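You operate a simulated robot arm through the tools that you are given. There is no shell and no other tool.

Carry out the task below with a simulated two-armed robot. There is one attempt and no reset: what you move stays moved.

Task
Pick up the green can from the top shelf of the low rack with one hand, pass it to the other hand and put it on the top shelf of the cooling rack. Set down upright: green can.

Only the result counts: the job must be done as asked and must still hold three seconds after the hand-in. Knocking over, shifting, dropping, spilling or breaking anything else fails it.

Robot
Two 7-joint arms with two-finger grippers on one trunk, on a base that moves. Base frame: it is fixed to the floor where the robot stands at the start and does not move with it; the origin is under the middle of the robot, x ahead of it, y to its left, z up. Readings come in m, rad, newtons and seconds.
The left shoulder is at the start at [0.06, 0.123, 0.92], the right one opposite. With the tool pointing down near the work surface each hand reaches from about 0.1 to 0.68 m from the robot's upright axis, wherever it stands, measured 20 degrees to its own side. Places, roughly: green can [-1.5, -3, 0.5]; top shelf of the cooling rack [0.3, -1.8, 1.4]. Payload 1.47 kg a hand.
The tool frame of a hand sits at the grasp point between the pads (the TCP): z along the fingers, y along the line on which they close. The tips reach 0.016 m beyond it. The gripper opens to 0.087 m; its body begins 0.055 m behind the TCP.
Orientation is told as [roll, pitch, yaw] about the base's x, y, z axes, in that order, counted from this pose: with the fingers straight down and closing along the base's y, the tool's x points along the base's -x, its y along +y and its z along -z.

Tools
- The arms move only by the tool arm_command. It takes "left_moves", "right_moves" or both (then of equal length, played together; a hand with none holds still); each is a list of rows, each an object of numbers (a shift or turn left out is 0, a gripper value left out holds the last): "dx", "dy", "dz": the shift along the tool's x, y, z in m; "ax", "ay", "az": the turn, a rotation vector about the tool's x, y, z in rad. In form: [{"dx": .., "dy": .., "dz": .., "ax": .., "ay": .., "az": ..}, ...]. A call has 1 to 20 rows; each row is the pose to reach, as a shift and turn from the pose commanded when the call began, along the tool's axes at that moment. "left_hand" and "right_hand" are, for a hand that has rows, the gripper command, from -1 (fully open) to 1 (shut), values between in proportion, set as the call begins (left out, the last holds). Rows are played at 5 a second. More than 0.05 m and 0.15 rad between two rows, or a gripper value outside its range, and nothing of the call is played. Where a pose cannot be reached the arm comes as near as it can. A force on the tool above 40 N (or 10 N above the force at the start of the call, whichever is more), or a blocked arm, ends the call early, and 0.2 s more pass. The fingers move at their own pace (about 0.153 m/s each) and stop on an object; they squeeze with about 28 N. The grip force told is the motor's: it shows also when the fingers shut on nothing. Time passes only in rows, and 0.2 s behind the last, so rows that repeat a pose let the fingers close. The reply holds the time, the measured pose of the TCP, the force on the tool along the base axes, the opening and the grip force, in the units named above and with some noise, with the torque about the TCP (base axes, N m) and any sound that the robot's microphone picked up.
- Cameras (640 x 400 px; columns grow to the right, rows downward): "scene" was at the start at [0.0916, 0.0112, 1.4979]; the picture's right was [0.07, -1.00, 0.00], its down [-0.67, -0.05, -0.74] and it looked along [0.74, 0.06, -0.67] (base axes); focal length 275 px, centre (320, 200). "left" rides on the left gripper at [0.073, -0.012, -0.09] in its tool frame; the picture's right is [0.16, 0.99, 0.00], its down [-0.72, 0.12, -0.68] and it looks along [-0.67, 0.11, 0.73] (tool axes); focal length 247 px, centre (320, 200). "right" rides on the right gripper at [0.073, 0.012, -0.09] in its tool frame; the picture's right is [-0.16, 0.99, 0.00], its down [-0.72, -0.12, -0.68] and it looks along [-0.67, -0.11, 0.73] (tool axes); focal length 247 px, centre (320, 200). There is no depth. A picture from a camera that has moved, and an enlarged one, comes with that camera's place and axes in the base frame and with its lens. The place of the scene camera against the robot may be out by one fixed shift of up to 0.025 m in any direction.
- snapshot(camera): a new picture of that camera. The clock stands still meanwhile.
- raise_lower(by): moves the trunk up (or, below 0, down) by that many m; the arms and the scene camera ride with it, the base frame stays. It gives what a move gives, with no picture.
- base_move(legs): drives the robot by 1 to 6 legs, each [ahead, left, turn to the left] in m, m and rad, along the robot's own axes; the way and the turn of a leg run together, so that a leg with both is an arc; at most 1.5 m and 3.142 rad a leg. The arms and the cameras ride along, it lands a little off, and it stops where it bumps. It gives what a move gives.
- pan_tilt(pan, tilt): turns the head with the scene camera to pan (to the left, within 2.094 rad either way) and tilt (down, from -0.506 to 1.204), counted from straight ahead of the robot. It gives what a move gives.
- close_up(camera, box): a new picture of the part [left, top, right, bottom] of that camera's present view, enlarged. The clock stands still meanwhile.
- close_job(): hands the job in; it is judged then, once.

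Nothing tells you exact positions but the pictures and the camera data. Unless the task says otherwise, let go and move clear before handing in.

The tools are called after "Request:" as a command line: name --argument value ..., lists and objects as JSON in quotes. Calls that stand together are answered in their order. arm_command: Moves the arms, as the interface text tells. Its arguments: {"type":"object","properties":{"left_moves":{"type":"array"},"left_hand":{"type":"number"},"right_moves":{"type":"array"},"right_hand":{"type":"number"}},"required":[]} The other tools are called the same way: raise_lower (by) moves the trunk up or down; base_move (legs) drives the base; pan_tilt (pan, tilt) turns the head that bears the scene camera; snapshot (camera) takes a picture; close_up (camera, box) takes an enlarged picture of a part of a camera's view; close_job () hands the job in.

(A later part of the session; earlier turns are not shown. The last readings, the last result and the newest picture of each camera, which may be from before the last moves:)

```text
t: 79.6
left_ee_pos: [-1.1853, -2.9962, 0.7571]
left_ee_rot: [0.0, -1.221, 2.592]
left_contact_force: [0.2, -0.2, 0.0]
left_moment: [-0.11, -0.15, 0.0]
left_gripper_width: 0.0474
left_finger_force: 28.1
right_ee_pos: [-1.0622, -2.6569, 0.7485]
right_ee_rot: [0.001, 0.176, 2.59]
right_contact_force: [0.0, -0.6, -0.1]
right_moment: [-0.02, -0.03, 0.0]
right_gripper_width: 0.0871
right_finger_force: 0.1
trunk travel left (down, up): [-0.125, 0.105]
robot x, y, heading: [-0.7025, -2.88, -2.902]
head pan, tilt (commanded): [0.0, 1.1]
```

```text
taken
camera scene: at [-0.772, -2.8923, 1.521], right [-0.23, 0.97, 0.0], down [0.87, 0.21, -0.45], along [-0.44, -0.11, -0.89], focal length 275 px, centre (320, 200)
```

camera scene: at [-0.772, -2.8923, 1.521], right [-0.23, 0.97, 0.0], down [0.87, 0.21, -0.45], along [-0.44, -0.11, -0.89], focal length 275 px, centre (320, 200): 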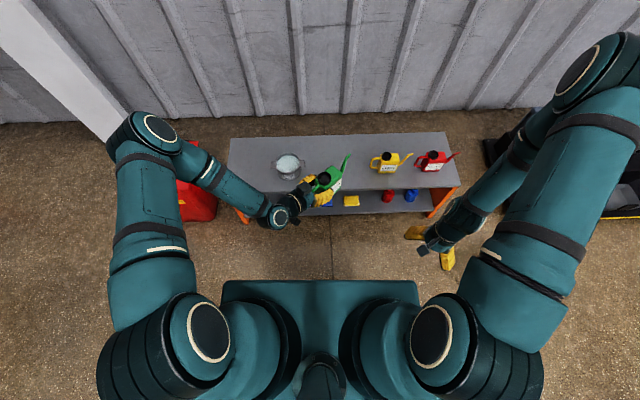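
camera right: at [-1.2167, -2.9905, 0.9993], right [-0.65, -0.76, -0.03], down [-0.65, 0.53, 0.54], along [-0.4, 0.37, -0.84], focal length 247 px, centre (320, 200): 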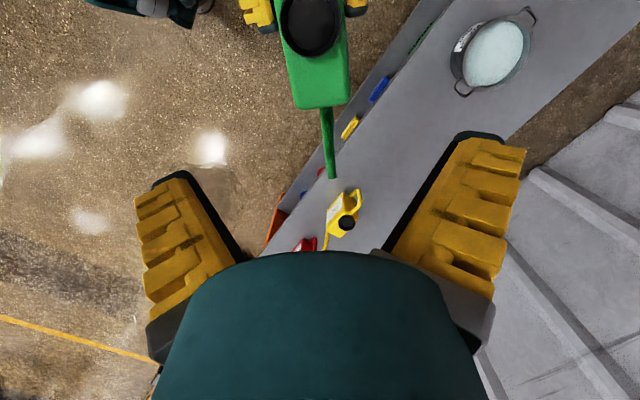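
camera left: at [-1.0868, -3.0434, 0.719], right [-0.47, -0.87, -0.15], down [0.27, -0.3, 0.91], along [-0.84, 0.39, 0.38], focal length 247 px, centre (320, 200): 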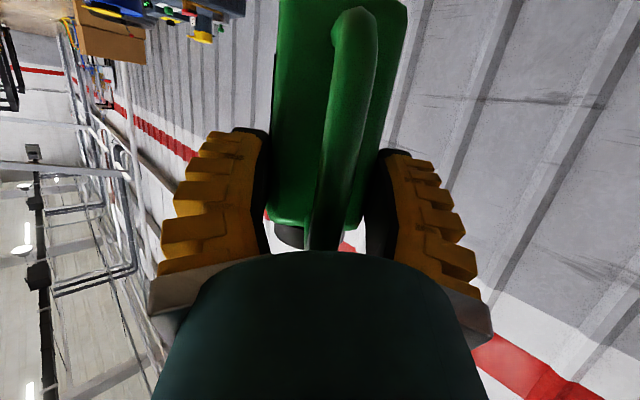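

The right arm is out of the way, though its elbow still sticks forward; I'll tuck it further. At the same time I'll raise the trunk and then lift the can slowly while turning the left hand to point straight ahead.

Request:
arm_command --right_moves '[{"dx": 0.003, "dy": -0.04, "dz": 0.01}, {"dx": 0.006, "dy": -0.08, "dz": 0.02}, {"dx": 0.009, "dy": -0.12, "dz": 0.032}, {"dx": 0.011, "dy": -0.16, "dz": 0.044}, {"dx": 0.0122, "dy": -0.1909, "dz": 0.053}, {"dx": 0.0122, "dy": -0.1909, "dz": 0.053}]'

Request:
raise_lower --by 0.1

Request:
arm_command --left_moves '[{"dx": -0.0211, "dy": 0.0071, "dz": -0.0152, "ax": -0.0615, "az": -0.0224}, {"dx": -0.0422, "dy": 0.0141, "dz": -0.0304, "ax": -0.123, "az": -0.0448}, {"dx": -0.0633, "dy": 0.0212, "dz": -0.0456, "ax": -0.1845, "az": -0.0671}, {"dx": -0.0843, "dy": 0.0283, "dz": -0.0608, "ax": -0.246, "az": -0.0895}, {"dx": -0.1054, "dy": 0.0353, "dz": -0.076, "ax": -0.3075, "az": -0.1119}, {"dx": -0.1265, "dy": 0.0424, "dz": -0.0912, "ax": -0.369, "az": -0.1343}, {"dx": -0.1476, "dy": 0.0495, "dz": -0.1063, "ax": -0.4305, "az": -0.1566}, {"dx": -0.1687, "dy": 0.0565, "dz": -0.1215, "ax": -0.492, "az": -0.179}, {"dx": -0.1898, "dy": 0.0636, "dz": -0.1367, "ax": -0.5535, "az": -0.2014}, {"dx": -0.2108, "dy": 0.0707, "dz": -0.1519, "ax": -0.615, "az": -0.2238}, {"dx": -0.2319, "dy": 0.0777, "dz": -0.1671, "ax": -0.6765, "az": -0.2461}, {"dx": -0.253, "dy": 0.0848, "dz": -0.1823, "ax": -0.738, "az": -0.2685}, {"dx": -0.253, "dy": 0.0848, "dz": -0.1823, "ax": -0.738, "az": -0.2685}]'

Request:
snapshot --camera "scene"

Request:
snapshot --camera "left"

```text
t: 81.0
left_ee_pos: [-1.1849, -2.9965, 0.7565]
left_ee_rot: [-0.002, -1.221, 2.592]
left_contact_force: [-0.6, -1.1, 0.5]
left_moment: [-0.11, -0.13, -0.01]
left_gripper_width: 0.0476
left_finger_force: 27.8
right_ee_pos: [-0.9432, -2.5048, 0.6969]
right_ee_rot: [0.002, 0.175, 2.591]
right_contact_force: [-0.5, 0.5, 0.9]
right_moment: [-0.02, 0.0, 0.0]
right_gripper_width: 0.0871
right_finger_force: 0.0
trunk travel left (down, up): [-0.125, 0.105]
robot x, y, heading: [-0.6959, -2.8829, -2.905]
head pan, tilt (commanded): [0.0, 1.1]
```

```text
t: 82.3
left_ee_pos: [-1.1862, -2.9975, 0.8565]
left_ee_rot: [-0.001, -1.222, 2.592]
left_contact_force: [0.5, -0.2, -4.7]
left_moment: [-0.09, -0.15, 0.0]
left_gripper_width: 0.0475
left_finger_force: 27.9
right_ee_pos: [-0.9424, -2.5056, 0.7982]
right_ee_rot: [0.0, 0.173, 2.589]
right_contact_force: [-0.5, -0.8, -1.1]
right_moment: [0.02, 0.05, 0.03]
right_gripper_width: 0.0871
right_finger_force: 0.2
trunk travel left (down, up): [-0.225, 0.005]
robot x, y, heading: [-0.6991, -2.8819, -2.911]
head pan, tilt (commanded): [0.0, 1.1]
```

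```text
t: 85.1
left_ee_pos: [-1.1656, -3.1137, 1.1578]
left_ee_rot: [0.001, -1.219, -2.906]
left_contact_force: [0.2, 1.1, -4.5]
left_moment: [0.02, -0.17, -0.01]
left_gripper_width: 0.0474
left_finger_force: 28.3
left hand out of reach, approached as far as the arm can: row 11, 12, 13
right_ee_pos: [-0.9432, -2.5056, 0.797]
right_ee_rot: [0.0, 0.176, 2.591]
right_contact_force: [-0.6, 0.3, 0.2]
right_moment: [0.02, 0.01, -0.03]
right_gripper_width: 0.087
right_finger_force: 0.1
trunk travel left (down, up): [-0.225, 0.005]
robot x, y, heading: [-0.7008, -2.8821, -2.91]
head pan, tilt (commanded): [0.0, 1.1]
```

```text
taken
camera scene: at [-0.7727, -2.8926, 1.6209], right [-0.23, 0.97, 0.0], down [0.87, 0.21, -0.45], along [-0.44, -0.11, -0.89], focal length 275 px, centre (320, 200)
```

scene: 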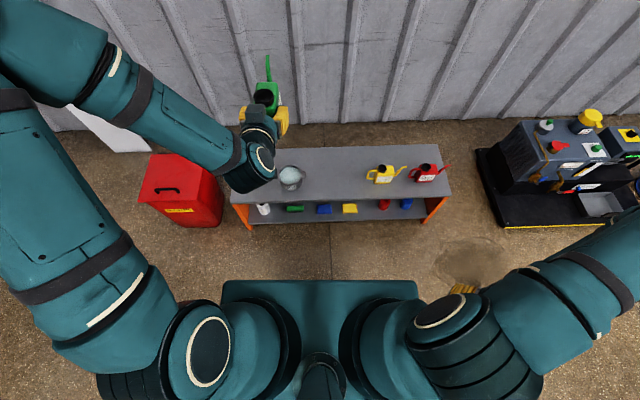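

```text
taken
camera left: at [-1.0631, -3.0761, 1.12], right [0.28, -0.95, -0.15], down [0.41, -0.02, 0.91], along [-0.87, -0.32, 0.38], focal length 247 px, centre (320, 200)
```

left: 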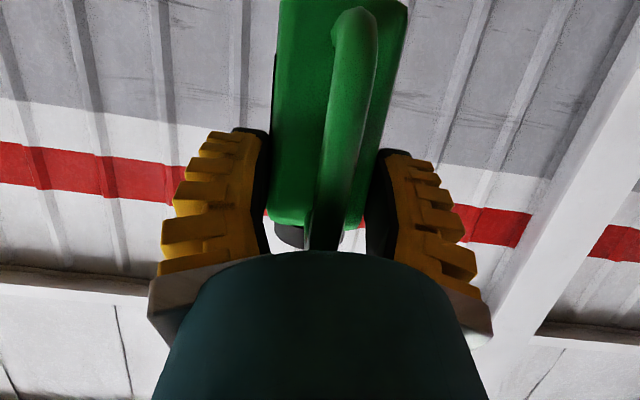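

The can is up at z 1.16, upright and held with 28 N; a note says the arm is near a reach limit. I'll test further up and forward to see what the left arm can reach for the 1.4 m shelf.

Request:
arm_command --left_moves '[{"dx": -0.035, "dz": 0.0085}, {"dx": -0.07, "dz": 0.017}, {"dx": -0.105, "dz": 0.0256}, {"dx": -0.14, "dz": 0.0342}, {"dx": -0.1752, "dz": 0.0427}, {"dx": -0.1752, "dz": 0.0427}]'

Request:
snapshot --camera "scene"

```text
t: 86.5
left_ee_pos: [-1.2631, -3.1365, 1.3063]
left_ee_rot: [-0.001, -1.223, -2.907]
left_contact_force: [-0.1, 0.9, -4.4]
left_moment: [0.03, -0.18, -0.03]
left_gripper_width: 0.0475
left_finger_force: 28.4
right_ee_pos: [-0.9427, -2.5051, 0.7974]
right_ee_rot: [0.002, 0.175, 2.59]
right_contact_force: [0.0, 0.0, 0.6]
right_moment: [0.02, 0.01, 0.0]
right_gripper_width: 0.0871
right_finger_force: 0.0
trunk travel left (down, up): [-0.225, 0.005]
robot x, y, heading: [-0.6974, -2.8865, -2.909]
head pan, tilt (commanded): [0.0, 1.1]
```

```text
taken
camera scene: at [-0.772, -2.8926, 1.6209], right [-0.23, 0.97, 0.0], down [0.87, 0.21, -0.45], along [-0.44, -0.11, -0.89], focal length 275 px, centre (320, 200)
```

scene: 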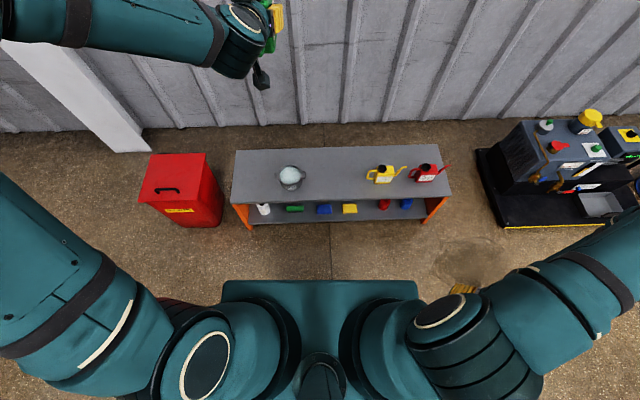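

That pose was reached without limits. Going up another 0.2 m.

Request:
arm_command --left_moves '[{"dx": -0.035, "dz": -0.0128}, {"dx": -0.07, "dz": -0.0255}, {"dx": -0.105, "dz": -0.0382}, {"dx": -0.14, "dz": -0.051}, {"dx": -0.17, "dz": -0.062}, {"dx": -0.188, "dz": -0.0684}, {"dx": -0.188, "dz": -0.0684}]'

Request:
pan_tilt --pan 0.35 --tilt 0.4

Request:
snapshot --camera "scene"

```text
t: 88.1
left_ee_pos: [-1.2629, -3.1372, 1.5077]
left_ee_rot: [0.0, -1.221, -2.907]
left_contact_force: [0.2, -0.1, -4.1]
left_moment: [0.04, -0.17, 0.02]
left_gripper_width: 0.0473
left_finger_force: 28.5
right_ee_pos: [-0.9414, -2.5046, 0.798]
right_ee_rot: [0.0, 0.174, 2.592]
right_contact_force: [0.3, -0.8, -0.4]
right_moment: [0.0, 0.0, -0.01]
right_gripper_width: 0.0869
right_finger_force: 0.0
trunk travel left (down, up): [-0.225, 0.005]
robot x, y, heading: [-0.7004, -2.8787, -2.909]
head pan, tilt (commanded): [0.0, 1.1]
```

```text
t: 89.2
left_ee_pos: [-1.2629, -3.1375, 1.5069]
left_ee_rot: [-0.001, -1.222, -2.905]
left_contact_force: [0.7, -0.5, -5.3]
left_moment: [0.05, -0.16, -0.02]
left_gripper_width: 0.0474
left_finger_force: 28.2
right_ee_pos: [-0.9425, -2.5053, 0.798]
right_ee_rot: [0.0, 0.174, 2.59]
right_contact_force: [-0.5, -0.1, -0.1]
right_moment: [-0.04, 0.0, 0.02]
right_gripper_width: 0.087
right_finger_force: 0.1
trunk travel left (down, up): [-0.225, 0.005]
robot x, y, heading: [-0.697, -2.8793, -2.904]
head pan, tilt (commanded): [0.351, 0.4]
```

```text
taken
camera scene: at [-0.7879, -2.9289, 1.6777], right [-0.55, 0.83, 0.0], down [0.33, 0.22, -0.92], along [-0.77, -0.51, -0.39], focal length 275 px, centre (320, 200)
```

scene: 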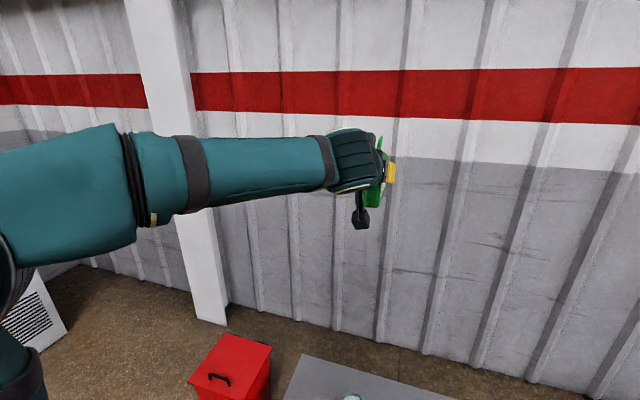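

The left arm reaches z 1.51 comfortably with the can 0.63 m ahead of my axis. Now I'll look back over my right shoulder at the tall cooling rack.

Request:
pan_tilt --pan -2.09 --tilt 0.4

Request:
snapshot --camera "scene"

```text
t: 91.4
left_ee_pos: [-1.2636, -3.1363, 1.5064]
left_ee_rot: [-0.001, -1.221, -2.907]
left_contact_force: [0.2, 0.4, -3.7]
left_moment: [0.02, -0.18, 0.02]
left_gripper_width: 0.0473
left_finger_force: 28.0
right_ee_pos: [-0.9427, -2.5057, 0.799]
right_ee_rot: [0.0, 0.174, 2.592]
right_contact_force: [-0.1, 0.6, 0.2]
right_moment: [0.0, 0.01, -0.02]
right_gripper_width: 0.087
right_finger_force: 0.1
trunk travel left (down, up): [-0.225, 0.005]
robot x, y, heading: [-0.6981, -2.8798, -2.909]
head pan, tilt (commanded): [-2.089, 0.4]
```

```text
taken
camera scene: at [-0.6848, -2.7888, 1.6778], right [0.96, -0.28, 0.0], down [-0.11, -0.37, -0.92], along [0.26, 0.88, -0.39], focal length 275 px, centre (320, 200)
```

scene: 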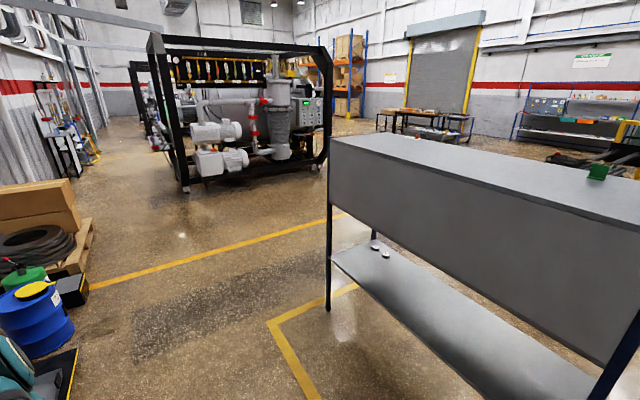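

The tall rack's top shelf is at z of about 1.37, with its back edge running from (-0.14, -1.16) to about (0.13, -2.48), rotated roughly 0.2 rad; the half near me is empty. I'll turn around in place to face it.

Request:
base_move --legs '[[0, 0, 3.11]]'

Request:
pan_tilt --pan 0.3 --tilt 0.4

Request:
snapshot --camera "scene"

Request:
snapshot --camera "left"

```text
t: 99.1
left_ee_pos: [-0.1294, -2.6357, 1.5073]
left_ee_rot: [0.001, -1.221, 0.215]
left_contact_force: [0.2, -0.3, -4.6]
left_moment: [-0.05, 0.16, -0.01]
left_gripper_width: 0.0473
left_finger_force: 27.9
right_ee_pos: [-0.4632, -3.261, 0.7971]
right_ee_rot: [0.001, 0.173, -0.571]
right_contact_force: [-0.4, 0.2, 0.8]
right_moment: [-0.01, -0.01, 0.01]
right_gripper_width: 0.0871
right_finger_force: 0.1
trunk travel left (down, up): [-0.225, 0.005]
robot x, y, heading: [-0.6945, -2.8816, 0.215]
head pan, tilt (commanded): [-2.089, 0.4]
```

```text
t: 101.3
left_ee_pos: [-0.1296, -2.6364, 1.507]
left_ee_rot: [0.001, -1.222, 0.214]
left_contact_force: [-0.4, 1.0, -4.0]
left_moment: [-0.03, 0.14, -0.02]
left_gripper_width: 0.0471
left_finger_force: 28.1
right_ee_pos: [-0.4634, -3.2611, 0.7979]
right_ee_rot: [0.001, 0.176, -0.573]
right_contact_force: [-0.4, -0.8, -0.2]
right_moment: [-0.01, -0.04, 0.01]
right_gripper_width: 0.0871
right_finger_force: 0.1
trunk travel left (down, up): [-0.225, 0.005]
robot x, y, heading: [-0.6987, -2.8796, 0.209]
head pan, tilt (commanded): [0.3, 0.4]
```

```text
taken
camera scene: at [-0.6096, -2.8274, 1.6778], right [0.49, -0.87, 0.0], down [-0.34, -0.19, -0.92], along [0.8, 0.45, -0.39], focal length 275 px, centre (320, 200)
```

scene: 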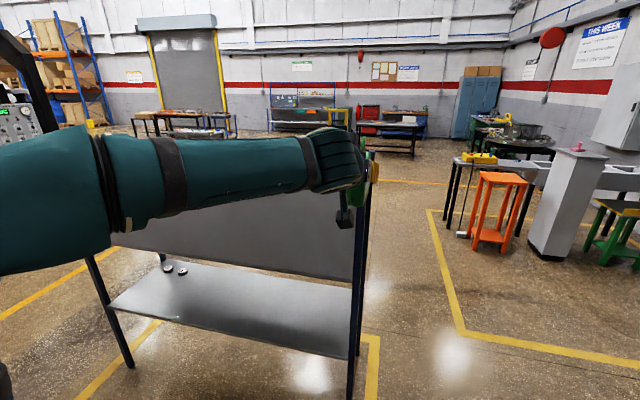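

```text
taken
camera left: at [-0.2343, -2.6697, 1.4689], right [-0.26, 0.95, -0.15], down [-0.41, 0.03, 0.91], along [0.87, 0.3, 0.38], focal length 247 px, centre (320, 200)
```

left: 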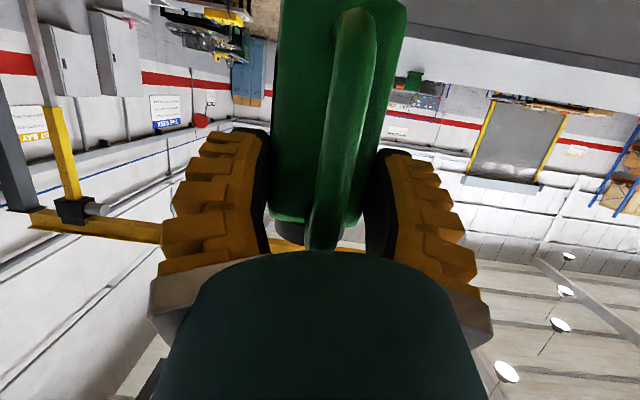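

I'm facing the rack's back edge, about 0.89 m ahead of my axis; the can is still short of the shelf. I'll slide 0.7 m to the left, parallel to the rack, then look at the shelf.

Request:
base_move --legs '[[0, 0.7, -0.006]]'

Request:
pan_tilt --pan -0.1 --tilt 0.35

Request:
snapshot --camera "scene"

Request:
snapshot --camera "left"

```text
t: 107.9
left_ee_pos: [-0.2724, -1.959, 1.5057]
left_ee_rot: [0.0, -1.222, 0.204]
left_contact_force: [-0.2, -0.8, -4.0]
left_moment: [-0.09, 0.16, 0.05]
left_gripper_width: 0.0472
left_finger_force: 28.2
right_ee_pos: [-0.6112, -2.5797, 0.798]
right_ee_rot: [0.001, 0.174, -0.582]
right_contact_force: [-0.2, 0.5, -0.3]
right_moment: [-0.02, 0.01, -0.01]
right_gripper_width: 0.0871
right_finger_force: 0.1
trunk travel left (down, up): [-0.225, 0.005]
robot x, y, heading: [-0.8434, -2.1954, 0.203]
head pan, tilt (commanded): [0.3, 0.4]
```

```text
t: 108.7
left_ee_pos: [-0.271, -1.958, 1.5064]
left_ee_rot: [0.0, -1.222, 0.204]
left_contact_force: [-0.3, -0.8, -3.4]
left_moment: [-0.05, 0.19, 0.01]
left_gripper_width: 0.0471
left_finger_force: 28.0
right_ee_pos: [-0.6115, -2.5791, 0.7984]
right_ee_rot: [0.001, 0.175, -0.582]
right_contact_force: [1.6, 0.4, -0.2]
right_moment: [0.02, 0.0, 0.01]
right_gripper_width: 0.0868
right_finger_force: 0.0
trunk travel left (down, up): [-0.225, 0.005]
robot x, y, heading: [-0.8457, -2.1992, 0.206]
head pan, tilt (commanded): [-0.099, 0.351]
```

```text
taken
camera scene: at [-0.7425, -2.1802, 1.6823], right [0.11, -0.99, 0.0], down [-0.34, -0.04, -0.94], along [0.93, 0.1, -0.34], focal length 275 px, centre (320, 200)
```

scene: 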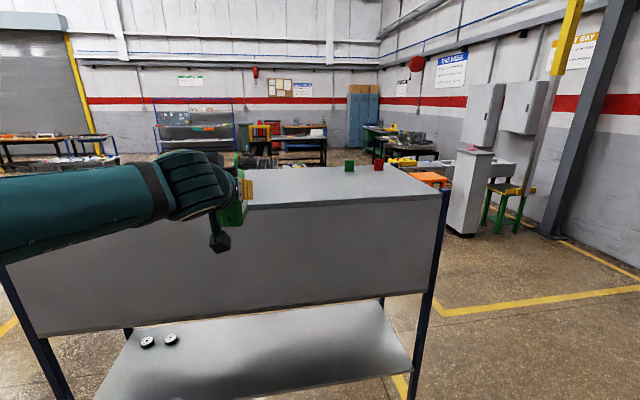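

```text
taken
camera left: at [-0.3771, -1.9912, 1.4688], right [-0.25, 0.96, -0.15], down [-0.41, 0.03, 0.91], along [0.88, 0.29, 0.38], focal length 247 px, centre (320, 200)
```

left: 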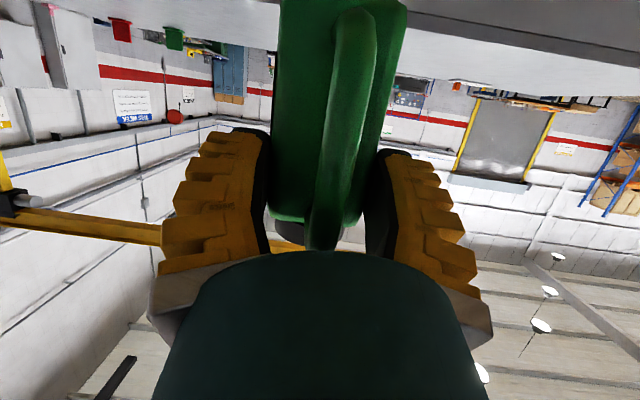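

The top shelf is now in view: small green and red items sit on its far half, and the near half looks free. I'll zoom in to measure the edge and those items.

Request:
close_up --camera "scene" --box '[220, 140, 460, 290]'

Request:
close_up --camera "left" --box '[60, 0, 300, 150]'

Request:
pan_tilt --pan 0.5 --tilt 0.3

Request:
snapshot --camera "scene"

```text
2.67 times, centred on (340, 215) of scene
camera zoom: at [-0.7425, -2.1802, 1.6823], right [0.11, -0.99, 0.0], down [-0.34, -0.04, -0.94], along [0.93, 0.1, -0.34], focal length 734 px, centre (267, 160)
```

zoom: 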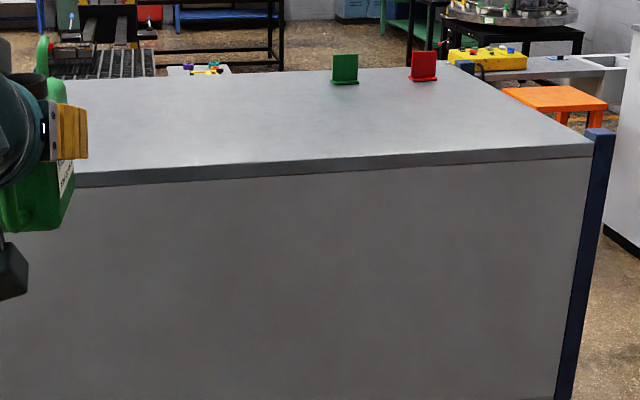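

```text
2.67 times, centred on (180, 75) of left
camera zoom: at [-0.3771, -1.9912, 1.4688], right [-0.25, 0.96, -0.15], down [-0.41, 0.03, 0.91], along [0.88, 0.29, 0.38], focal length 659 px, centre (693, 533)
```

zoom: 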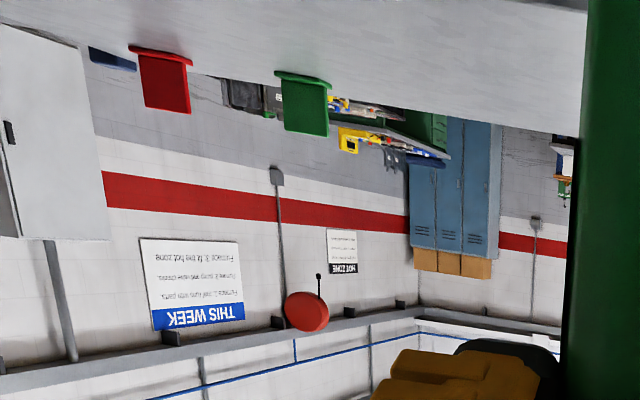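

```text
t: 109.7
left_ee_pos: [-0.2718, -1.9581, 1.5064]
left_ee_rot: [0.0, -1.223, 0.205]
left_contact_force: [0.7, 0.4, -3.9]
left_moment: [-0.04, 0.16, 0.0]
left_gripper_width: 0.0471
left_finger_force: 28.5
right_ee_pos: [-0.6102, -2.5793, 0.7974]
right_ee_rot: [0.0, 0.174, -0.581]
right_contact_force: [-0.4, 0.1, -0.6]
right_moment: [-0.01, 0.0, -0.02]
right_gripper_width: 0.087
right_finger_force: 0.0
trunk travel left (down, up): [-0.225, 0.005]
robot x, y, heading: [-0.8432, -2.198, 0.2]
head pan, tilt (commanded): [0.499, 0.3]
```

```text
taken
camera scene: at [-0.7639, -2.1296, 1.6871], right [0.65, -0.76, 0.0], down [-0.23, -0.19, -0.96], along [0.73, 0.62, -0.3], focal length 275 px, centre (320, 200)
```

scene: 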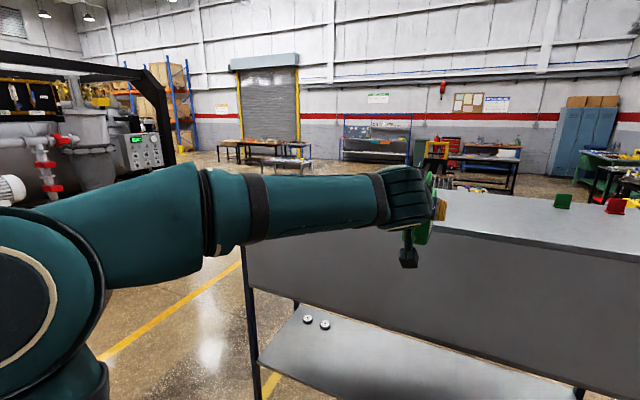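

The near edge of the shelf is about 0.94 m ahead of my axis along the can's path. I'll double-check the shelf height with the left hand's camera.

Request:
close_up --camera "left" --box '[390, 0, 630, 150]'

Request:
close_up --camera "scene" --box '[360, 150, 640, 325]'

```text
2.67 times, centred on (510, 75) of left
camera zoom: at [-0.3771, -1.9911, 1.4688], right [-0.25, 0.96, -0.15], down [-0.41, 0.03, 0.91], along [0.88, 0.29, 0.38], focal length 659 px, centre (-187, 533)
```

zoom: 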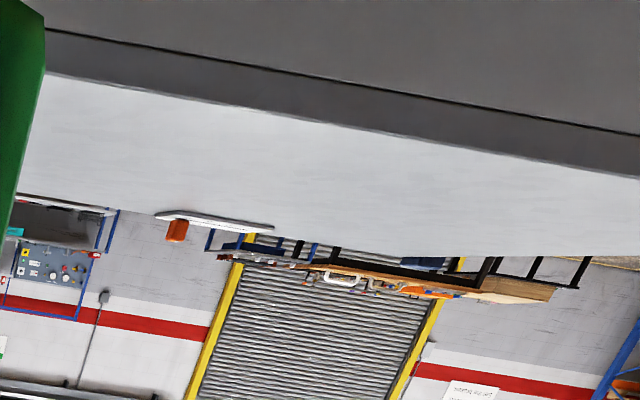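

```text
2.29 times, centred on (500, 238) of scene
camera zoom: at [-0.7639, -2.1296, 1.6871], right [0.65, -0.76, 0.0], down [-0.23, -0.19, -0.96], along [0.73, 0.62, -0.3], focal length 630 px, centre (-91, 114)
```

zoom: 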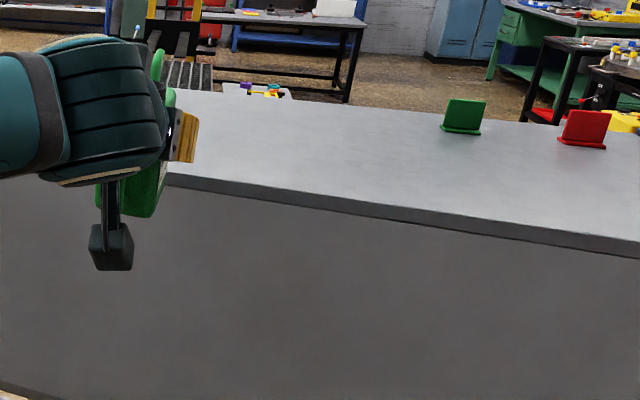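

The left camera suggests the shelf may be a bit lower than I thought (1.34–1.37). I'll drive 0.2 m closer, still short of the edge, and triangulate with a second view.

Request:
base_move --legs '[[0.2, 0, 0.06]]'

Request:
snapshot --camera "left"

Request:
close_up --camera "left" --box '[390, 0, 630, 150]'

Request:
snapshot --camera "scene"

```text
t: 111.3
left_ee_pos: [-0.0898, -1.8784, 1.5053]
left_ee_rot: [-0.002, -1.22, 0.263]
left_contact_force: [-0.2, -0.4, -5.4]
left_moment: [-0.02, 0.15, -0.03]
left_gripper_width: 0.0473
left_finger_force: 27.7
right_ee_pos: [-0.3928, -2.5182, 0.7973]
right_ee_rot: [-0.001, 0.176, -0.524]
right_contact_force: [0.1, 0.4, 0.6]
right_moment: [-0.02, 0.04, 0.02]
right_gripper_width: 0.0869
right_finger_force: 0.0
trunk travel left (down, up): [-0.225, 0.005]
robot x, y, heading: [-0.6456, -2.1504, 0.263]
head pan, tilt (commanded): [0.499, 0.3]
```

```text
taken
camera left: at [-0.1937, -1.9176, 1.4686], right [-0.31, 0.94, -0.15], down [-0.41, 0.01, 0.91], along [0.86, 0.34, 0.38], focal length 247 px, centre (320, 200)
```

left: 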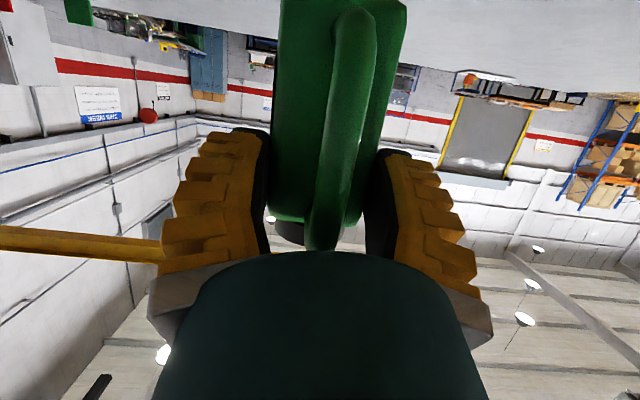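

```text
2.67 times, centred on (510, 75) of left
camera zoom: at [-0.1937, -1.9176, 1.4686], right [-0.31, 0.94, -0.15], down [-0.41, 0.01, 0.91], along [0.86, 0.34, 0.38], focal length 659 px, centre (-187, 533)
```

zoom: 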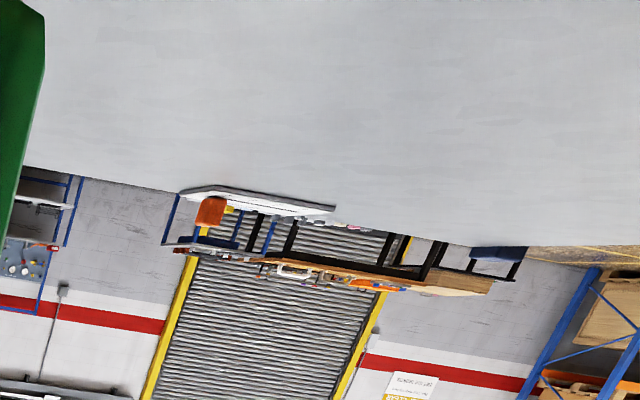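

```text
taken
camera scene: at [-0.5714, -2.0781, 1.687], right [0.69, -0.72, 0.0], down [-0.21, -0.2, -0.96], along [0.69, 0.66, -0.3], focal length 275 px, centre (320, 200)
```

scene: 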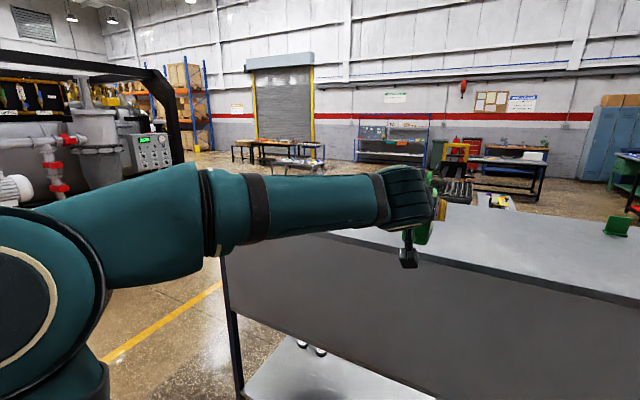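

Triangulating the card on the shelf gives a shelf height of about 1.36 m, and the near edge is 0.125 m ahead of the left TCP. The can's base is at about 1.435 m, so it clears the shelf by 7 cm. I'll drive forward 0.2 m to bring the can about 0.11 m inside the edge.

Request:
base_move --legs '[[0.2, 0, 0]]'

Request:
snapshot --camera "left"

Request:
pan_tilt --pan 0.2 --tilt 0.5

Request:
snapshot --camera "scene"

```text
t: 112.9
left_ee_pos: [0.1028, -1.8273, 1.5063]
left_ee_rot: [0.001, -1.22, 0.263]
left_contact_force: [0.0, 0.5, -3.9]
left_moment: [-0.04, 0.19, -0.01]
left_gripper_width: 0.047
left_finger_force: 28.3
right_ee_pos: [-0.2013, -2.4671, 0.7977]
right_ee_rot: [0.001, 0.176, -0.523]
right_contact_force: [0.6, 0.8, -0.3]
right_moment: [-0.02, 0.01, 0.04]
right_gripper_width: 0.087
right_finger_force: 0.0
trunk travel left (down, up): [-0.225, 0.005]
robot x, y, heading: [-0.456, -2.1017, 0.265]
head pan, tilt (commanded): [0.499, 0.3]
```

```text
taken
camera left: at [-0.0012, -1.8659, 1.4686], right [-0.31, 0.94, -0.15], down [-0.41, 0.01, 0.91], along [0.86, 0.34, 0.38], focal length 247 px, centre (320, 200)
```

left: 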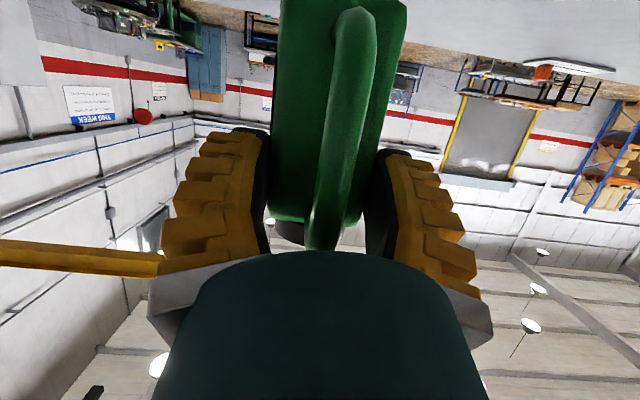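

```text
t: 113.7
left_ee_pos: [0.1005, -1.8266, 1.5059]
left_ee_rot: [0.0, -1.221, 0.264]
left_contact_force: [0.2, 0.0, -5.3]
left_moment: [-0.06, 0.16, -0.01]
left_gripper_width: 0.0471
left_finger_force: 28.1
right_ee_pos: [-0.2006, -2.4671, 0.798]
right_ee_rot: [0.001, 0.174, -0.523]
right_contact_force: [0.5, 0.1, 0.2]
right_moment: [-0.03, 0.0, 0.0]
right_gripper_width: 0.0869
right_finger_force: 0.0
trunk travel left (down, up): [-0.225, 0.005]
robot x, y, heading: [-0.4563, -2.0972, 0.266]
head pan, tilt (commanded): [0.201, 0.499]
```

```text
taken
camera scene: at [-0.3662, -2.0505, 1.6687], right [0.45, -0.89, 0.0], down [-0.43, -0.21, -0.88], along [0.79, 0.39, -0.48], focal length 275 px, centre (320, 200)
```

scene: 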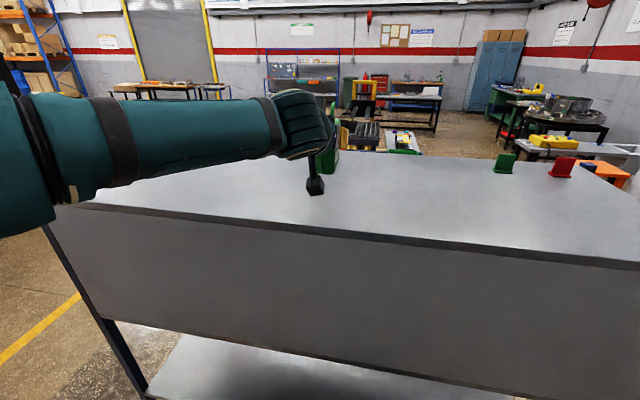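

The can is now over the shelf. I'll zoom in to see what's around the landing spot and where the can sits relative to the edge.

Request:
close_up --camera "scene" --box '[240, 80, 480, 230]'

Request:
close_up --camera "left" --box '[100, 0, 640, 120]'

```text
2.67 times, centred on (360, 155) of scene
camera zoom: at [-0.3662, -2.0505, 1.6687], right [0.45, -0.89, 0.0], down [-0.43, -0.21, -0.88], along [0.79, 0.39, -0.48], focal length 734 px, centre (213, 320)
```

zoom: 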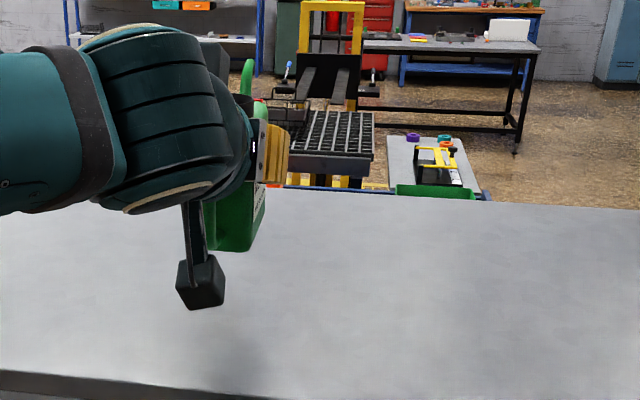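

```text
1.19 times, centred on (370, 60) of left
camera zoom: at [-0.0022, -1.8663, 1.4689], right [-0.31, 0.94, -0.15], down [-0.41, 0.01, 0.91], along [0.86, 0.34, 0.38], focal length 293 px, centre (261, 366)
```

zoom: 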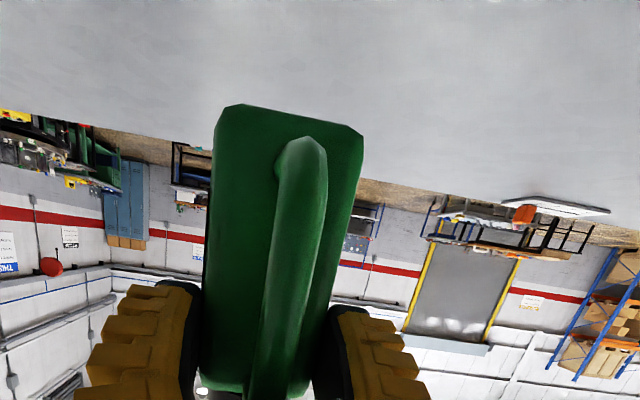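

The landing spot is clear and the can sits about 0.10 m inside the edge. I'll lower it 5 cm first.

Request:
arm_command --left_moves '[{"dx": 0.0188, "dz": 0.0068}, {"dx": 0.0376, "dz": 0.0137}, {"dx": 0.047, "dz": 0.0171}, {"dx": 0.047, "dz": 0.0171}]'

Request:
close_up --camera "left" --box '[100, 0, 640, 120]'

Request:
close_up --camera "scene" --box '[260, 110, 420, 210]'

```text
t: 114.7
left_ee_pos: [0.1, -1.8263, 1.4561]
left_ee_rot: [-0.002, -1.222, 0.262]
left_contact_force: [0.2, 0.6, -4.4]
left_moment: [-0.03, 0.2, 0.01]
left_gripper_width: 0.0473
left_finger_force: 28.1
right_ee_pos: [-0.2019, -2.4667, 0.7975]
right_ee_rot: [0.0, 0.175, -0.524]
right_contact_force: [-0.1, 1.1, 0.8]
right_moment: [0.0, 0.0, 0.0]
right_gripper_width: 0.087
right_finger_force: 0.0
trunk travel left (down, up): [-0.225, 0.005]
robot x, y, heading: [-0.4569, -2.0995, 0.263]
head pan, tilt (commanded): [0.201, 0.499]
```

```text
1.19 times, centred on (370, 60) of left
camera zoom: at [-0.0021, -1.8659, 1.4184], right [-0.31, 0.94, -0.15], down [-0.41, 0.01, 0.91], along [0.86, 0.34, 0.38], focal length 293 px, centre (261, 366)
```

zoom: 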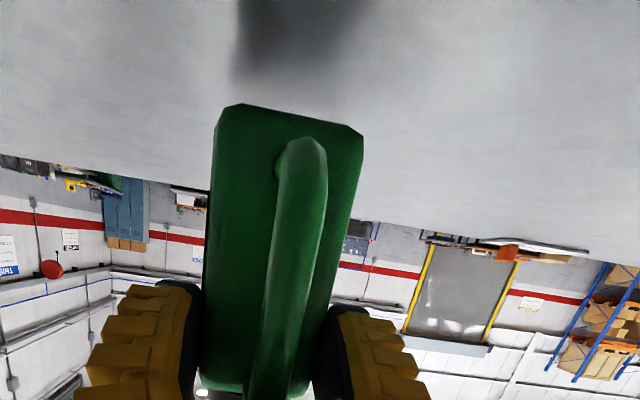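

```text
4.00 times, centred on (340, 160) of scene
camera zoom: at [-0.3659, -2.0504, 1.6687], right [0.45, -0.89, 0.0], down [-0.43, -0.21, -0.88], along [0.79, 0.39, -0.48], focal length 1102 px, centre (240, 360)
```

zoom: 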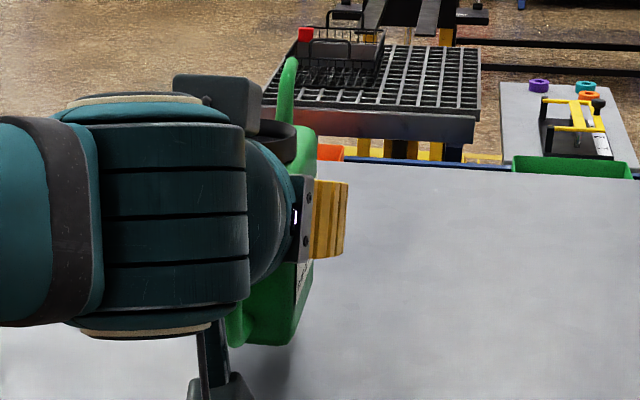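

The can's shadow shows it is a couple of centimetres above the shelf. Lowering another 1.2 cm and checking the force.

Request:
arm_command --left_moves '[{"dx": 0.0056, "dz": 0.0021}, {"dx": 0.0113, "dz": 0.0041}, {"dx": 0.0113, "dz": 0.0041}]'

Request:
close_up --camera "left" --box '[180, 0, 480, 120]'

```text
t: 115.5
left_ee_pos: [0.1006, -1.826, 1.4446]
left_ee_rot: [0.0, -1.22, 0.263]
left_contact_force: [0.5, 0.5, -4.9]
left_moment: [-0.04, 0.19, 0.0]
left_gripper_width: 0.047
left_finger_force: 28.0
right_ee_pos: [-0.2014, -2.4667, 0.7968]
right_ee_rot: [-0.001, 0.176, -0.525]
right_contact_force: [0.9, 0.8, 0.9]
right_moment: [-0.01, 0.0, -0.02]
right_gripper_width: 0.0871
right_finger_force: 0.1
trunk travel left (down, up): [-0.225, 0.005]
robot x, y, heading: [-0.4548, -2.0993, 0.261]
head pan, tilt (commanded): [0.201, 0.499]
```

```text
2.13 times, centred on (330, 60) of left
camera zoom: at [-0.0018, -1.8658, 1.4065], right [-0.31, 0.94, -0.15], down [-0.41, 0.01, 0.91], along [0.86, 0.34, 0.38], focal length 527 px, centre (299, 499)
```

zoom: 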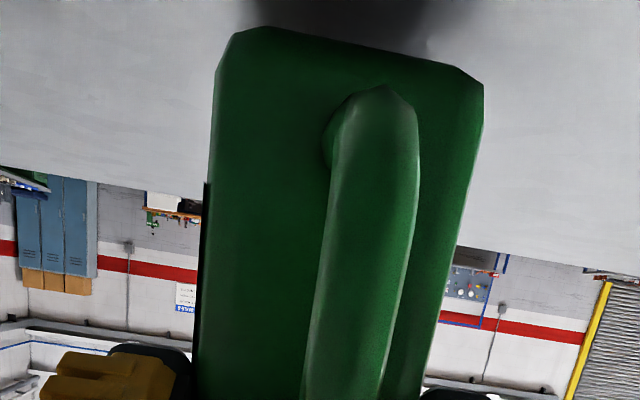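

No contact yet; the shadow is closing in. I'll lower in small steps and watch the force.

Request:
arm_command --left_moves '[{"dx": 0.0038, "dz": 0.0014}, {"dx": 0.0075, "dz": 0.0027}, {"dx": 0.0075, "dz": 0.0027}]'

Request:
close_up --camera "left" --box '[180, 0, 480, 120]'

```text
t: 116.3
left_ee_pos: [0.1006, -1.8265, 1.436]
left_ee_rot: [-0.003, -1.222, 0.264]
left_contact_force: [1.8, -0.7, -0.8]
left_moment: [-0.02, 0.09, -0.01]
left_gripper_width: 0.0474
left_finger_force: 28.4
right_ee_pos: [-0.2024, -2.4677, 0.7995]
right_ee_rot: [-0.002, 0.177, -0.524]
right_contact_force: [-0.1, 0.3, 0.1]
right_moment: [0.0, 0.01, 0.0]
right_gripper_width: 0.0869
right_finger_force: 0.0
trunk travel left (down, up): [-0.225, 0.005]
robot x, y, heading: [-0.4531, -2.1015, 0.26]
head pan, tilt (commanded): [0.201, 0.499]
```

```text
2.13 times, centred on (330, 60) of left
camera zoom: at [-0.0016, -1.8662, 1.3991], right [-0.31, 0.94, -0.15], down [-0.41, 0.01, 0.91], along [0.86, 0.34, 0.38], focal length 527 px, centre (299, 499)
```

zoom: 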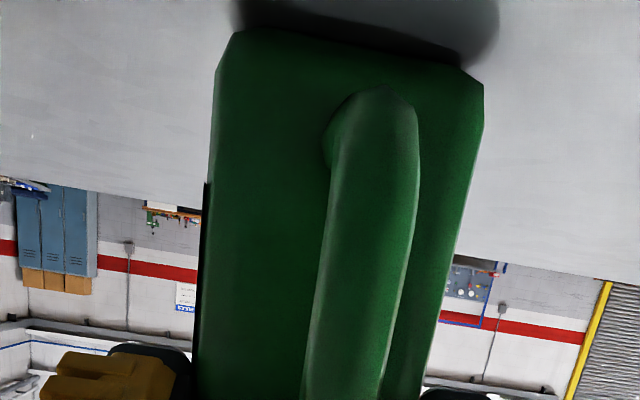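

The load has dropped from 4.9 N to 0.8 N, so the can is touching down, and the moment suggests the contact is near the middle of its base. I'll lower 1.5 mm more to seat it flat.

Request:
arm_command --left_moves '[{"dx": 0.0014, "dz": 0.0005}, {"dx": 0.0014, "dz": 0.0005}]'

Request:
close_up --camera "left" --box '[180, 0, 480, 120]'

Request:
close_up --camera "scene" --box '[260, 110, 420, 210]'

```text
t: 116.9
left_ee_pos: [0.1007, -1.8269, 1.4365]
left_ee_rot: [0.002, -1.225, 0.265]
left_contact_force: [5.2, 1.9, 9.2]
left_moment: [0.08, -0.14, -0.01]
left_gripper_width: 0.0469
left_finger_force: 28.3
right_ee_pos: [-0.2021, -2.4665, 0.7973]
right_ee_rot: [-0.001, 0.173, -0.523]
right_contact_force: [0.6, -0.2, -0.4]
right_moment: [0.01, -0.03, 0.01]
right_gripper_width: 0.0869
right_finger_force: 0.2
trunk travel left (down, up): [-0.225, 0.005]
robot x, y, heading: [-0.4559, -2.0959, 0.261]
head pan, tilt (commanded): [0.201, 0.499]
```

```text
2.13 times, centred on (330, 60) of left
camera zoom: at [-0.0018, -1.8662, 1.3988], right [-0.31, 0.94, -0.15], down [-0.41, 0.01, 0.91], along [0.86, 0.34, 0.38], focal length 527 px, centre (299, 499)
```

zoom: 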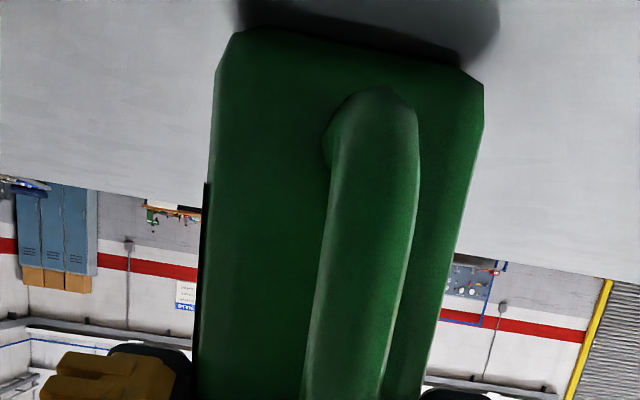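

```text
4.00 times, centred on (340, 160) of scene
camera zoom: at [-0.3662, -2.0507, 1.6688], right [0.45, -0.89, 0.0], down [-0.43, -0.21, -0.88], along [0.79, 0.39, -0.48], focal length 1102 px, centre (240, 360)
```

zoom: 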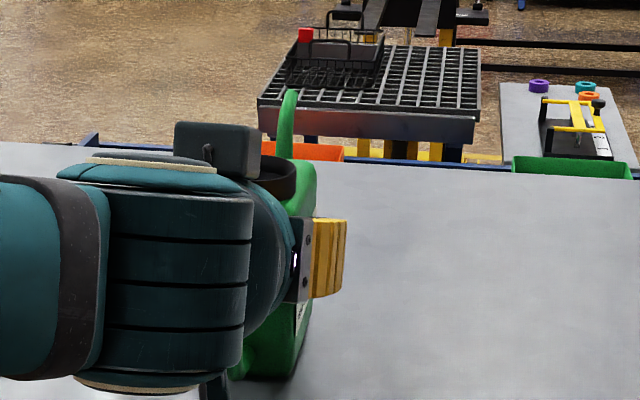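

It is pressing now with about 14 N on the shelf, so it is fully seated. I'll ease up by 1 mm and open the left gripper.

Request:
arm_command --left_moves '[{"dx": -0.0012, "dz": -0.0004}, {"dx": -0.0012, "dz": -0.0004}]'

Request:
arm_command --left_moves '[{"dz": 0}, {"dz": 0}, {"dz": 0}, {"dz": 0}]' --left_hand -1

Request:
snapshot --camera "left"

Request:
close_up --camera "scene" --box '[260, 110, 420, 210]'

```text
t: 117.5
left_ee_pos: [0.1009, -1.8274, 1.4377]
left_ee_rot: [0.0, -1.22, 0.264]
left_contact_force: [5.0, 1.6, 11.4]
left_moment: [0.02, -0.21, 0.03]
left_gripper_width: 0.0471
left_finger_force: 27.8
right_ee_pos: [-0.2016, -2.4669, 0.797]
right_ee_rot: [0.002, 0.174, -0.524]
right_contact_force: [-0.3, -0.8, -0.5]
right_moment: [0.01, -0.03, -0.02]
right_gripper_width: 0.0872
right_finger_force: 0.0
trunk travel left (down, up): [-0.225, 0.005]
robot x, y, heading: [-0.4558, -2.097, 0.26]
head pan, tilt (commanded): [0.201, 0.499]
```

```text
t: 118.5
left_ee_pos: [0.1011, -1.827, 1.4368]
left_ee_rot: [0.001, -1.221, 0.265]
left_contact_force: [0.2, 0.2, 0.5]
left_moment: [0.03, 0.01, 0.0]
left_gripper_width: 0.087
left_finger_force: 0.1
right_ee_pos: [-0.2014, -2.4666, 0.7977]
right_ee_rot: [0.001, 0.174, -0.525]
right_contact_force: [0.2, -1.0, -0.4]
right_moment: [-0.01, 0.03, -0.02]
right_gripper_width: 0.0869
right_finger_force: 0.0
trunk travel left (down, up): [-0.225, 0.005]
robot x, y, heading: [-0.4565, -2.0943, 0.265]
head pan, tilt (commanded): [0.201, 0.499]
```

```text
taken
camera left: at [-0.002, -1.8661, 1.3987], right [-0.31, 0.94, -0.15], down [-0.41, 0.01, 0.91], along [0.86, 0.34, 0.38], focal length 247 px, centre (320, 200)
```

left: 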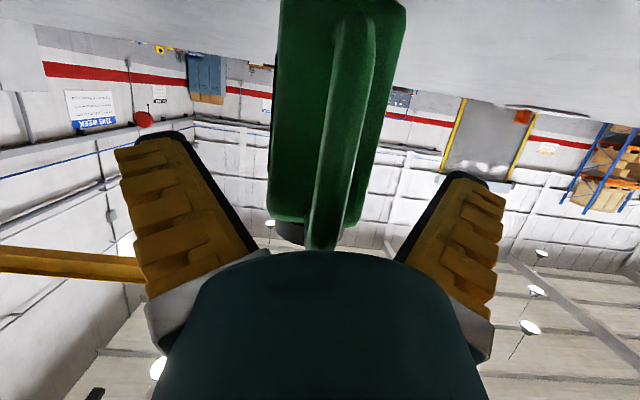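

```text
4.00 times, centred on (340, 160) of scene
camera zoom: at [-0.3662, -2.0506, 1.6687], right [0.45, -0.89, 0.0], down [-0.43, -0.21, -0.88], along [0.79, 0.39, -0.48], focal length 1102 px, centre (240, 360)
```

zoom: 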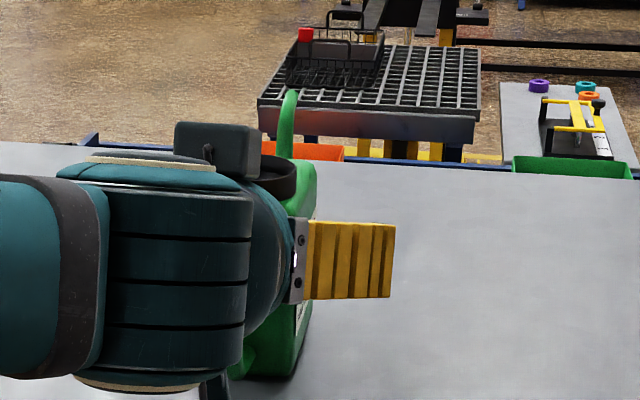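

The can stands on its own and the hand feels no force. I'll pull the left hand straight back along its axis, past the handle.

Request:
arm_command --left_moves '[{"dz": -0.015}, {"dz": -0.03}, {"dz": -0.05}, {"dz": -0.07}, {"dz": -0.09}, {"dz": -0.11}, {"dz": -0.11}]'

Request:
snapshot --camera "left"

Request:
snapshot --camera "scene"

```text
t: 120.1
left_ee_pos: [0.0014, -1.8533, 1.474]
left_ee_rot: [0.001, -1.221, 0.261]
left_contact_force: [0.1, -0.8, 0.5]
left_moment: [-0.03, 0.05, 0.03]
left_gripper_width: 0.087
left_finger_force: 0.0
right_ee_pos: [-0.2018, -2.4682, 0.7975]
right_ee_rot: [0.001, 0.178, -0.524]
right_contact_force: [0.4, 0.2, -0.2]
right_moment: [0.02, 0.0, 0.02]
right_gripper_width: 0.0869
right_finger_force: 0.0
trunk travel left (down, up): [-0.225, 0.005]
robot x, y, heading: [-0.4564, -2.0952, 0.263]
head pan, tilt (commanded): [0.201, 0.499]
```

```text
taken
camera left: at [-0.1016, -1.8934, 1.4359], right [-0.31, 0.94, -0.15], down [-0.41, 0.01, 0.91], along [0.86, 0.34, 0.38], focal length 247 px, centre (320, 200)
```

left: 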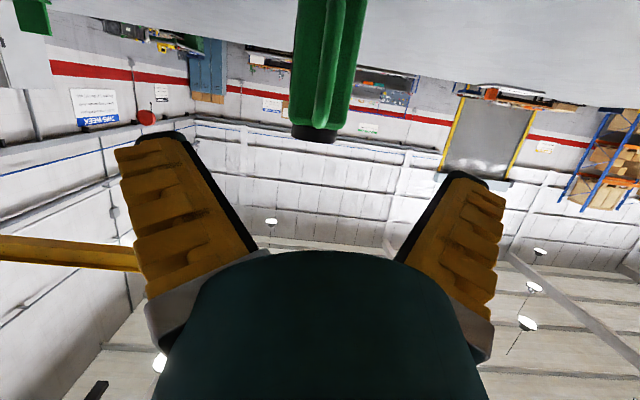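

```text
taken
camera scene: at [-0.3655, -2.0505, 1.6686], right [0.45, -0.89, 0.0], down [-0.43, -0.21, -0.88], along [0.79, 0.39, -0.48], focal length 275 px, centre (320, 200)
```

scene: 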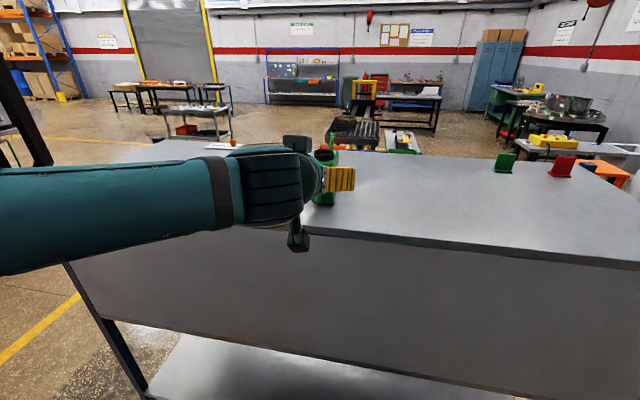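

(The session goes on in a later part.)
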